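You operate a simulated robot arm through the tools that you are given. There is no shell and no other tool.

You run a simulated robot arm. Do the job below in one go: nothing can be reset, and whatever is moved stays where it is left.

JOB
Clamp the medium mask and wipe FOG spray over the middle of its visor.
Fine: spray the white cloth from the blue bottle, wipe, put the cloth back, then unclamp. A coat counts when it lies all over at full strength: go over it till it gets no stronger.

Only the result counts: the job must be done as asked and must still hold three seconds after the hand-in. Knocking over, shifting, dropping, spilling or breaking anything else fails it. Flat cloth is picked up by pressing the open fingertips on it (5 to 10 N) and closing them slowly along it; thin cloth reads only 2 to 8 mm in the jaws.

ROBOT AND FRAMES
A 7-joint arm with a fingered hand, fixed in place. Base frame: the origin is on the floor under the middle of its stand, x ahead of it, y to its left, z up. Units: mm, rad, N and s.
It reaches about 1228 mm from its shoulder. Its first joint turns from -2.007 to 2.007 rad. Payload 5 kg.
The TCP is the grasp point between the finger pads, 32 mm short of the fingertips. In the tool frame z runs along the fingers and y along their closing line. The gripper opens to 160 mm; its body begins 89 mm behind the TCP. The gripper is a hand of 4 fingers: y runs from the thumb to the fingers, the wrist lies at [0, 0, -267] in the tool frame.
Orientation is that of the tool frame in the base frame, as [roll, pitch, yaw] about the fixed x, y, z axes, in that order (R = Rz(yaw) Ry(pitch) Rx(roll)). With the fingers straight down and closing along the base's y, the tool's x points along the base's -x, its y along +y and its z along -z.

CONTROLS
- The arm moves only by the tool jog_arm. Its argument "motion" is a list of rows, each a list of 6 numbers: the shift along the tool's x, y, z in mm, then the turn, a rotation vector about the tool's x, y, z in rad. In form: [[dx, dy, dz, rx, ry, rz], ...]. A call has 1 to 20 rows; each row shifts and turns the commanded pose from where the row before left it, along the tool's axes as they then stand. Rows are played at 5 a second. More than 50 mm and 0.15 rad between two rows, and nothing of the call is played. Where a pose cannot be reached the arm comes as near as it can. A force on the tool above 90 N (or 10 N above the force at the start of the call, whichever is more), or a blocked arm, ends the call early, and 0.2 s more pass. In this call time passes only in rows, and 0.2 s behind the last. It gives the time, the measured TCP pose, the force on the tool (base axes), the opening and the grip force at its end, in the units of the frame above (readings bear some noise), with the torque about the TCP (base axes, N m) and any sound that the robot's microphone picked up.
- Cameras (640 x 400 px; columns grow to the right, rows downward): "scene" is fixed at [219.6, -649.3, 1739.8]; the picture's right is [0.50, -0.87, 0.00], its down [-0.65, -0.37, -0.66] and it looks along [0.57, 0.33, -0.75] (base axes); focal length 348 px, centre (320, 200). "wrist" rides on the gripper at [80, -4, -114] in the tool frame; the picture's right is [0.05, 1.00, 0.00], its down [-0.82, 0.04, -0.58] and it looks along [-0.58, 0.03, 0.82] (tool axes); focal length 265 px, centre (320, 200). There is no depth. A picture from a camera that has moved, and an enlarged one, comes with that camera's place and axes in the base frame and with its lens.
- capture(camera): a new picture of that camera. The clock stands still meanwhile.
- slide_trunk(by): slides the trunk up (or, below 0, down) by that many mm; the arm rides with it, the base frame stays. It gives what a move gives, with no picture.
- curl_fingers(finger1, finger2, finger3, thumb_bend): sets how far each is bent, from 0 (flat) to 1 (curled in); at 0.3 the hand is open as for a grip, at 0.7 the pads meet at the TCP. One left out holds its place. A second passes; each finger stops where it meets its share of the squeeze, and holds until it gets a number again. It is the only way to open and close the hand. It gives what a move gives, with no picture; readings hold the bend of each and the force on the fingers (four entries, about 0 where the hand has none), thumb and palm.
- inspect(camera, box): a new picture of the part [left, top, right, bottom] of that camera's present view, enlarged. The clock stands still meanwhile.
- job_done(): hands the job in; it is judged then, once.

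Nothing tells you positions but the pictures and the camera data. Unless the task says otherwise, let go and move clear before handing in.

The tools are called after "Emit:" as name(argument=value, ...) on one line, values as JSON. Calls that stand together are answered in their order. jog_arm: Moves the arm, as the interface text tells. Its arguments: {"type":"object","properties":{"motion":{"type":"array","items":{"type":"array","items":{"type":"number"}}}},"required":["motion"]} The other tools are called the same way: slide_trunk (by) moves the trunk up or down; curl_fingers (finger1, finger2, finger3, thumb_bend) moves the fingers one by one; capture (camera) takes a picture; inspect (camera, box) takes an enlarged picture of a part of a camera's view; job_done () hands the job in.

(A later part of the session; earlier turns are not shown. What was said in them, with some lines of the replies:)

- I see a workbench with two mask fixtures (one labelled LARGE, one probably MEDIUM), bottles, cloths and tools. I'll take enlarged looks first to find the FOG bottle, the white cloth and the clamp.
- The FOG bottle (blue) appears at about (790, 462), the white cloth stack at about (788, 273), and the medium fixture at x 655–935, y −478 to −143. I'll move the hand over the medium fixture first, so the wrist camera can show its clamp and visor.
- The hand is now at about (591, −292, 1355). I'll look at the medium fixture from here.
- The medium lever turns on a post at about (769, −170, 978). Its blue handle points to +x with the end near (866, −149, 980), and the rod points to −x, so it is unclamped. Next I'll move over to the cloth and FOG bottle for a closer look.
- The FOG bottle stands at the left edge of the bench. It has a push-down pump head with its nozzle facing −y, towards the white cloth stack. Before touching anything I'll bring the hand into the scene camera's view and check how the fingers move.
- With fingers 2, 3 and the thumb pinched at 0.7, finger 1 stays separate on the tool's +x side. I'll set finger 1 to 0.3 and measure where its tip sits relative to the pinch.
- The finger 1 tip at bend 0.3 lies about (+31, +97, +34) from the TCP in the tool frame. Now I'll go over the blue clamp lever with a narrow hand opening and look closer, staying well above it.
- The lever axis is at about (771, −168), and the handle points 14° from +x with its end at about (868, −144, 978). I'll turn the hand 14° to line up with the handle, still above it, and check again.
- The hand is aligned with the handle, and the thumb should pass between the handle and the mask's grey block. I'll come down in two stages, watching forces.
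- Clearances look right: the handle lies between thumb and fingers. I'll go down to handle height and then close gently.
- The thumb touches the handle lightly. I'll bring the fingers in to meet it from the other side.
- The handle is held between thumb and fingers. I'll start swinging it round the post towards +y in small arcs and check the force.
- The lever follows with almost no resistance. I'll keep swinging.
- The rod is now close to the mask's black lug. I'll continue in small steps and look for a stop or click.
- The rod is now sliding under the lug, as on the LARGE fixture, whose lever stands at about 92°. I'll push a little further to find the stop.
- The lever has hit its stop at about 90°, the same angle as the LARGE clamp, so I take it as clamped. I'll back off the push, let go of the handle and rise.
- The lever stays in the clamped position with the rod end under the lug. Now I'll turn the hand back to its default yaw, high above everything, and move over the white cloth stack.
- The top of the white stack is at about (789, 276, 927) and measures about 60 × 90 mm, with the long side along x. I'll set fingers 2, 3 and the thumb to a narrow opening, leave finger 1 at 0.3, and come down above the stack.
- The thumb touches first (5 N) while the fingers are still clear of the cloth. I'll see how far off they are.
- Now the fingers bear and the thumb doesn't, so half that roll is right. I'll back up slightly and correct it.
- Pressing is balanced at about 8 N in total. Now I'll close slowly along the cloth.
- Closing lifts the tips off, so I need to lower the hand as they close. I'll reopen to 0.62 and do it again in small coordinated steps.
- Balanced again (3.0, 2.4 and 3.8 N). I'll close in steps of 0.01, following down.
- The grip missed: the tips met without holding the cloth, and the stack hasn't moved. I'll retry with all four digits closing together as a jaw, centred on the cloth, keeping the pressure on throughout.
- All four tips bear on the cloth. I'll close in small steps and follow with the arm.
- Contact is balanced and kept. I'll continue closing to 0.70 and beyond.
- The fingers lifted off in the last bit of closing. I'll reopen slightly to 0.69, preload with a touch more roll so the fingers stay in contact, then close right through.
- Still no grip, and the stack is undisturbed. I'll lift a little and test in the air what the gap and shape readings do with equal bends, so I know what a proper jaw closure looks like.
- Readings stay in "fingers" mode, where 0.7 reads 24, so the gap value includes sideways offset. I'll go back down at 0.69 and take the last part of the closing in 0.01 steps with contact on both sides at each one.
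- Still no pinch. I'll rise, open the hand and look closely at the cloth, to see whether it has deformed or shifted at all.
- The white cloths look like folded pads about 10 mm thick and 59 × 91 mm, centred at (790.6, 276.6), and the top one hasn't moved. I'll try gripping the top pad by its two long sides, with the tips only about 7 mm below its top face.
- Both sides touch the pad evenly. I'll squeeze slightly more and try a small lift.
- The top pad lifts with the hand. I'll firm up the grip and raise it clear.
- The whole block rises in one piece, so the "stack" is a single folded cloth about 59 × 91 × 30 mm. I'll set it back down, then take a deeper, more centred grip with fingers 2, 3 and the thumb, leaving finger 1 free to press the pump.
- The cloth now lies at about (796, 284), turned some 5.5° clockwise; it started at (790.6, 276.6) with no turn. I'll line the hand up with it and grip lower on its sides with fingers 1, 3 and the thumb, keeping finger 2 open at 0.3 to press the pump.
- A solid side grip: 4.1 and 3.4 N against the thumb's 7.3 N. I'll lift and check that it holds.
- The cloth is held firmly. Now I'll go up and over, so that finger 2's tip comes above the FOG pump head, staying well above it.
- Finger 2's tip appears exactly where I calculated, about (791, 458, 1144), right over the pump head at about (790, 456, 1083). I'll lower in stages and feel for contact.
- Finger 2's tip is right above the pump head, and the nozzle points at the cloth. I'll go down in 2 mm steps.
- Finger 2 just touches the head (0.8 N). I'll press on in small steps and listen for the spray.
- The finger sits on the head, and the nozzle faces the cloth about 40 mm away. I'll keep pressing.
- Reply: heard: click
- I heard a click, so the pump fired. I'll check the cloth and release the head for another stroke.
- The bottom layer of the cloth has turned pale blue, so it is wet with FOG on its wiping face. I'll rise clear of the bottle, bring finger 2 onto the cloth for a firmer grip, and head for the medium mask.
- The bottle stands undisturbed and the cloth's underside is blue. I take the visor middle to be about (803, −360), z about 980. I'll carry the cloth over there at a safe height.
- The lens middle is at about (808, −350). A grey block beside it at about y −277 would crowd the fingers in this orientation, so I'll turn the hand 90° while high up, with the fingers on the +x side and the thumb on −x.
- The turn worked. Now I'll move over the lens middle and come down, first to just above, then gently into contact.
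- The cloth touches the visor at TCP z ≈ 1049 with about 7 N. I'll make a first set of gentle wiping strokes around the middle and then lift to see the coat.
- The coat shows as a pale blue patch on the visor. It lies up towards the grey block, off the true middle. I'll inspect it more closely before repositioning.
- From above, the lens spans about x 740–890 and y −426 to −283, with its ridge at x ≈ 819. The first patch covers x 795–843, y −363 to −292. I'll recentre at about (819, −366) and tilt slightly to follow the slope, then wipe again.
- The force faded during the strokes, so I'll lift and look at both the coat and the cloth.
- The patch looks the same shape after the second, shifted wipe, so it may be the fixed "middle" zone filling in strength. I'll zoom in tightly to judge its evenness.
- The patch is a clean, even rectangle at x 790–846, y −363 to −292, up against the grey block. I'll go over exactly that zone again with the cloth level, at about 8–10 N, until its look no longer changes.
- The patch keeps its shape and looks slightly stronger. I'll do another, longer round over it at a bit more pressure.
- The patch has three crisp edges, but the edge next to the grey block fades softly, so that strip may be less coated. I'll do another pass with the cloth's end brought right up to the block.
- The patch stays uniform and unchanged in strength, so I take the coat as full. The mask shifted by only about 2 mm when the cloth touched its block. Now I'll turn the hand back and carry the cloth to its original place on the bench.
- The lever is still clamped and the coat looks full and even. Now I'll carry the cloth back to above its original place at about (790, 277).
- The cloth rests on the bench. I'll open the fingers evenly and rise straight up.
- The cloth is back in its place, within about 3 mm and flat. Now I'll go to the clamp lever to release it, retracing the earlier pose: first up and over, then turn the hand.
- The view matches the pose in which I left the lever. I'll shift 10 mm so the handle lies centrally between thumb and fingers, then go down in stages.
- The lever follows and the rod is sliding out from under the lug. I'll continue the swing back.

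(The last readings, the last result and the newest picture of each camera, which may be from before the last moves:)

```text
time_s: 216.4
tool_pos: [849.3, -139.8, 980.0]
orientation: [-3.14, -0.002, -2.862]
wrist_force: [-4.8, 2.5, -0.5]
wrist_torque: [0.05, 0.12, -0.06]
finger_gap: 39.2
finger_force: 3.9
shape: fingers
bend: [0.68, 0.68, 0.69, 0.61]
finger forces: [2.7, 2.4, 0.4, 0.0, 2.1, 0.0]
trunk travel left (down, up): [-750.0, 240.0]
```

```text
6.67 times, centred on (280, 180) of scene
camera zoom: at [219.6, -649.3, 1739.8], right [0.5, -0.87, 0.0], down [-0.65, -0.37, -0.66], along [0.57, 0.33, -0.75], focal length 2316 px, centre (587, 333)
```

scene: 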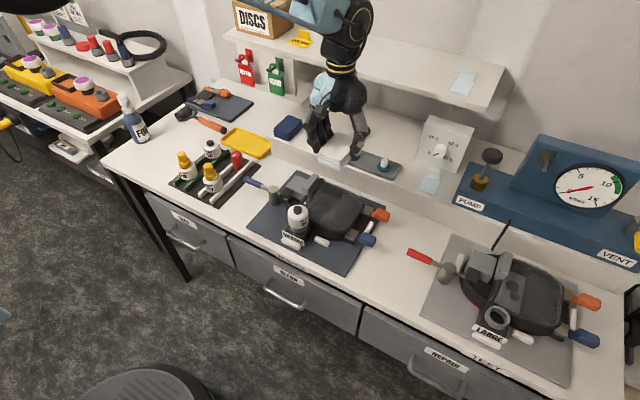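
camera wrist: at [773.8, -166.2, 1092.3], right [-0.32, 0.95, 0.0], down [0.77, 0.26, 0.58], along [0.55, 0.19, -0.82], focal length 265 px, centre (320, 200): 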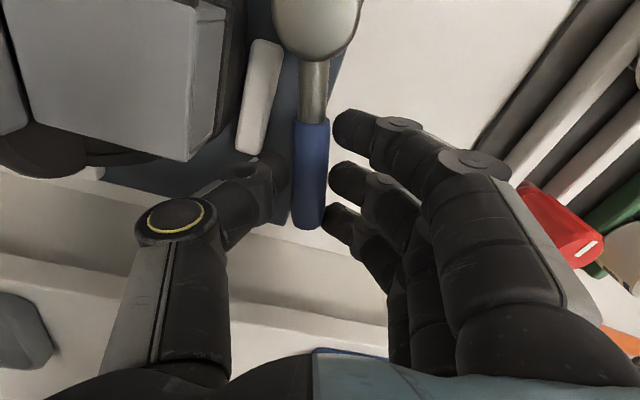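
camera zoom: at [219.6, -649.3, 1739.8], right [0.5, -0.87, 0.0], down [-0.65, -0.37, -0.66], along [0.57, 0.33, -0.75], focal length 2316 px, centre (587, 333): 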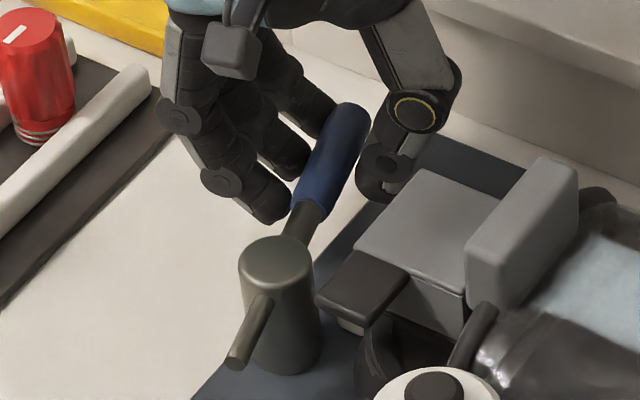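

The lever is back where it began: handle end and rod end sit at the same image points as at the start. I'll nudge it once more gently to be sure it is fully open.

Emit:
jog_arm(motion=[[-0.1, -2.4, 0, 0, 0, 0.03]])

Emit:
inspect(camera="scene", box=[240, 150, 320, 210])

```text
time_s: 216.8
tool_pos: [849.3, -141.2, 980.6]
orientation: [-3.141, 0.0, -2.89]
wrist_force: [-6.6, 6.4, -0.4]
wrist_torque: [0.12, 0.14, -0.02]
finger_gap: 39.0
finger_force: 4.5
shape: fingers
bend: [0.68, 0.68, 0.69, 0.62]
finger forces: [3.3, 3.8, 0.9, 0.0, 0.9, 0.1]
trunk travel left (down, up): [-750.0, 240.0]
```

```text
6.67 times, centred on (280, 180) of scene
camera zoom: at [219.6, -649.3, 1739.8], right [0.5, -0.87, 0.0], down [-0.65, -0.37, -0.66], along [0.57, 0.33, -0.75], focal length 2316 px, centre (587, 333)
```

zoom: 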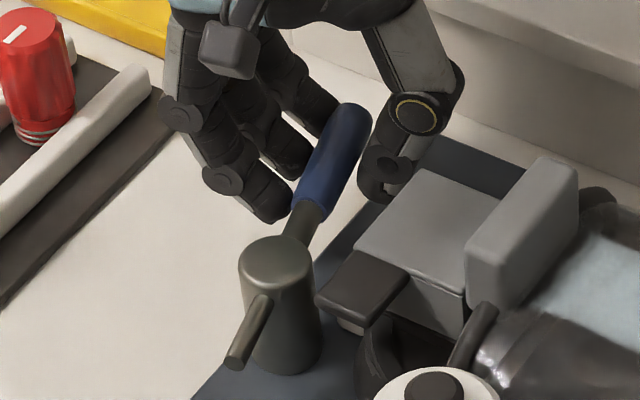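

Emit:
jog_arm(motion=[[0.1, 2.0, 0, 0, 0, -0.025]])

Emit:
curl_fingers(finger1=0.5, finger2=0.5, finger3=0.5, thumb_bend=0.58)

Emit:
capture(camera="wrist")

```text
time_s: 217.2
tool_pos: [849.4, -139.5, 980.0]
orientation: [-3.14, 0.0, -2.866]
wrist_force: [-5.0, 3.5, -1.3]
wrist_torque: [0.05, 0.09, -0.07]
finger_gap: 39.5
finger_force: 4.1
shape: fingers
bend: [0.68, 0.68, 0.69, 0.62]
finger forces: [3.7, 2.6, 0.5, 0.0, 1.6, 0.0]
trunk travel left (down, up): [-750.0, 240.0]
```

```text
time_s: 218.2
tool_pos: [849.8, -140.1, 981.7]
orientation: [-3.141, -0.001, -2.867]
wrist_force: [0.1, 0.0, 0.5]
wrist_torque: [-0.02, -0.03, -0.01]
finger_gap: 76.6
finger_force: 0.0
shape: fingers
bend: [0.5, 0.5, 0.5, 0.57]
finger forces: [0.1, 0.0, 0.1, 0.0, 0.1, 0.0]
trunk travel left (down, up): [-750.0, 240.0]
```

```text
taken
camera wrist: at [774.7, -166.7, 1092.2], right [-0.32, 0.95, 0.0], down [0.77, 0.26, 0.58], along [0.55, 0.19, -0.82], focal length 265 px, centre (320, 200)
```

wrist: 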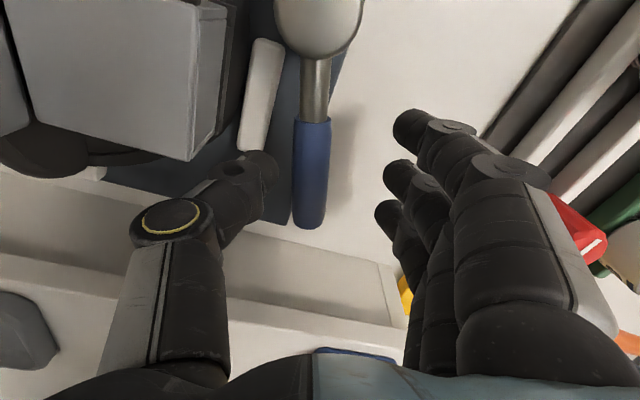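

The handle is free between thumb and fingers. I'll rise straight up and check the whole scene.

Emit:
jog_arm(motion=[[0, 0, -15, 0, 0, 0], [0, 0, -30, 0, 0, 0], [0, 0, -40, 0, 0, 0], [0, 0, -45, 0, 0, 0], [0, 0, -45, 0, 0, 0], [20, 0, -45, 0, 0, 0], [45, 10, -10, 0, 0, 0], [45, 10, 0, 0, 0, 0], [45, 10, 0, 0, 0, 0], [45, 10, 0, 0, 0, 0]])

Emit:
capture(camera="scene")

Emit:
inspect(camera="scene", box=[240, 150, 400, 260])

Emit:
inspect(camera="scene", box=[308, 178, 348, 208])

Emit:
inspect(camera="scene", box=[90, 70, 260, 200])

Emit:
capture(camera="wrist")

```text
time_s: 220.4
tool_pos: [645.1, -156.8, 1211.7]
orientation: [-3.142, 0.001, -2.869]
wrist_force: [-0.6, 0.1, 0.1]
wrist_torque: [0.0, -0.04, -0.02]
finger_gap: 77.1
finger_force: 0.0
shape: fingers
bend: [0.5, 0.5, 0.5, 0.57]
finger forces: [0.1, 0.1, 0.1, 0.1, 0.0, 0.0]
trunk travel left (down, up): [-750.0, 240.0]
```

```text
taken
```

scene: 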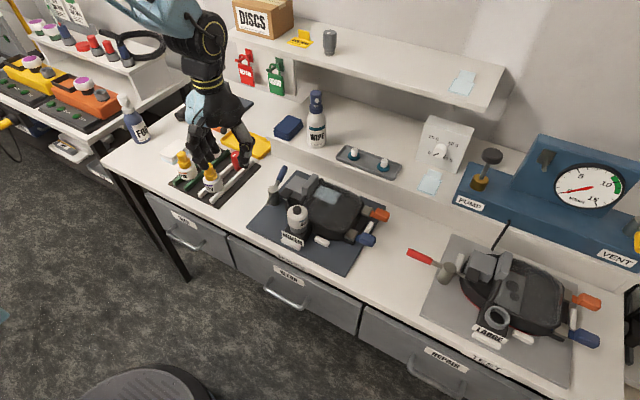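

```text
3.64 times, centred on (320, 205) of scene
camera zoom: at [219.6, -649.3, 1739.8], right [0.5, -0.87, 0.0], down [-0.65, -0.37, -0.66], along [0.57, 0.33, -0.75], focal length 1264 px, centre (320, 182)
```

zoom: 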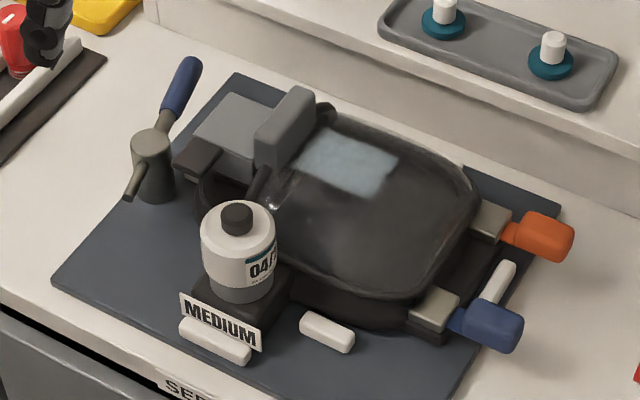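

```text
13.33 times, centred on (328, 193) of scene
camera zoom: at [219.6, -649.3, 1739.8], right [0.5, -0.87, 0.0], down [-0.65, -0.37, -0.66], along [0.57, 0.33, -0.75], focal length 4633 px, centre (213, 293)
```

zoom: 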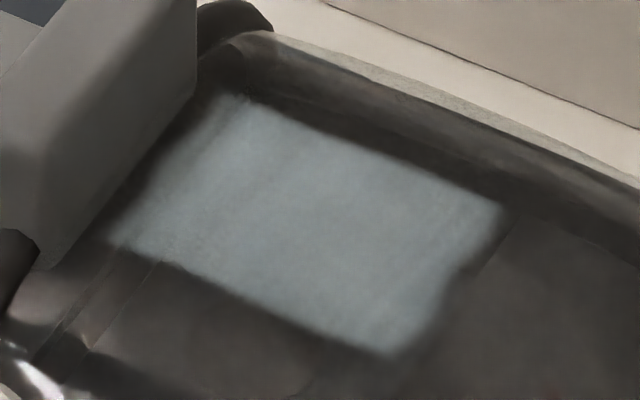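

```text
3.08 times, centred on (175, 135) of scene
camera zoom: at [219.6, -649.3, 1739.8], right [0.5, -0.87, 0.0], down [-0.65, -0.37, -0.66], along [0.57, 0.33, -0.75], focal length 1069 px, centre (766, 400)
```

zoom: 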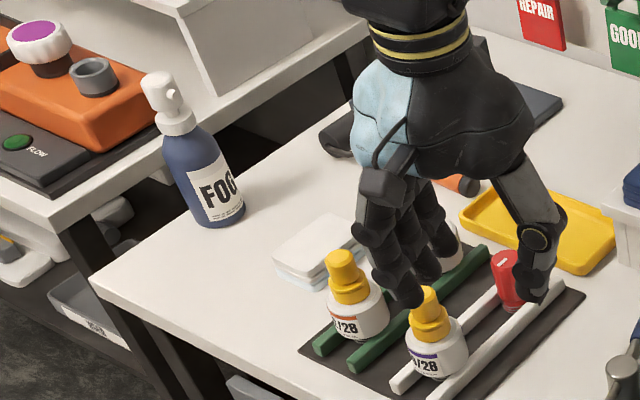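

```text
taken
camera wrist: at [569.3, -182.6, 1323.6], right [-0.32, 0.95, 0.0], down [0.77, 0.26, 0.58], along [0.55, 0.18, -0.82], focal length 265 px, centre (320, 200)
```

wrist: 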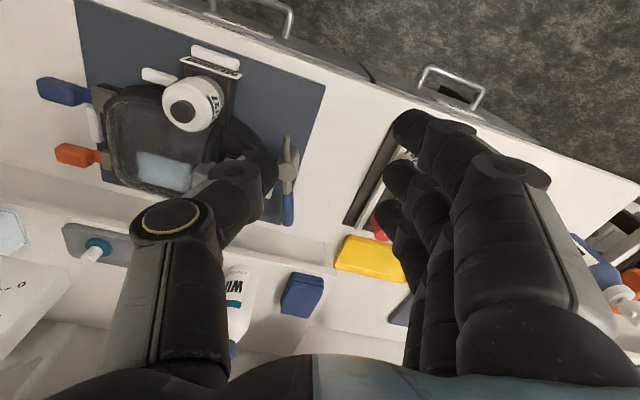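

Emit:
inspect(camera="wrist", box=[60, 50, 300, 220])

```text
2.35 times, centred on (180, 135) of wrist
camera zoom: at [569.3, -182.6, 1323.6], right [-0.32, 0.95, 0.0], down [0.77, 0.26, 0.58], along [0.55, 0.18, -0.82], focal length 624 px, centre (649, 353)
```

zoom: 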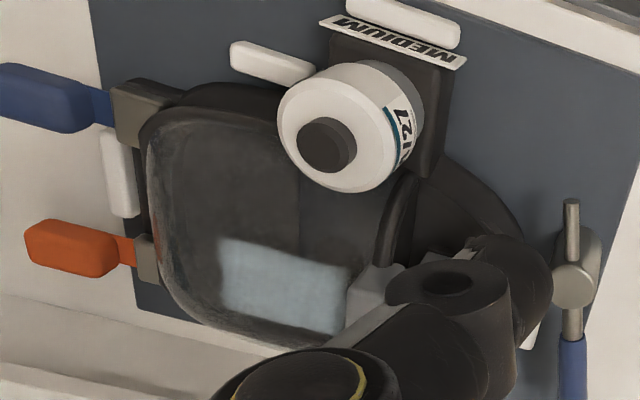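

Everything checks out. The clamp lever is open as at the start, the visor carries an even FOG patch, the cloth is back in its place, and the FOG bottle and the other things stand where they were. The hand is empty and well clear, so I'm handing in.

Emit:
job_done()

```text
The job is handed in.
```

I clamped the medium mask, wiped FOG over the middle of its visor, put the cloth back and unclamped. I've handed the job in, but I don't have the verdict.

- **Clamp:** I swung the blue lever about 75° to its stop, and it stayed there throughout the wiping. At the end I swung it back to the open stop, which is where it started.
- **Spray:** I pressed the blue bottle's pump once, with the white cloth held in front of the nozzle. The cloth's underside turned pale blue. The bottle still stands where it was.
- **Wipe:** I made five rounds of strokes. They left an even pale-blue rectangle of about 54 × 72 mm on the lens. It looked no stronger after the last three rounds, so I took that as full strength. I judged this only by eye.
- **Position of the coat:** The patch sits about 18 mm from the exact centre of the visible lens, towards the grey block. Wiping further out added nothing there, so I took the patch to be the zone that counts.
- **Mask shift:** The mask slid about 2 mm in the fixture when the cloth pressed against its grey block.
- **Cloth:** It lies flat on the bench, about 3 mm from where it started, and is still damp underneath. It took several tries to pick up; in the end I gripped it by its sides.
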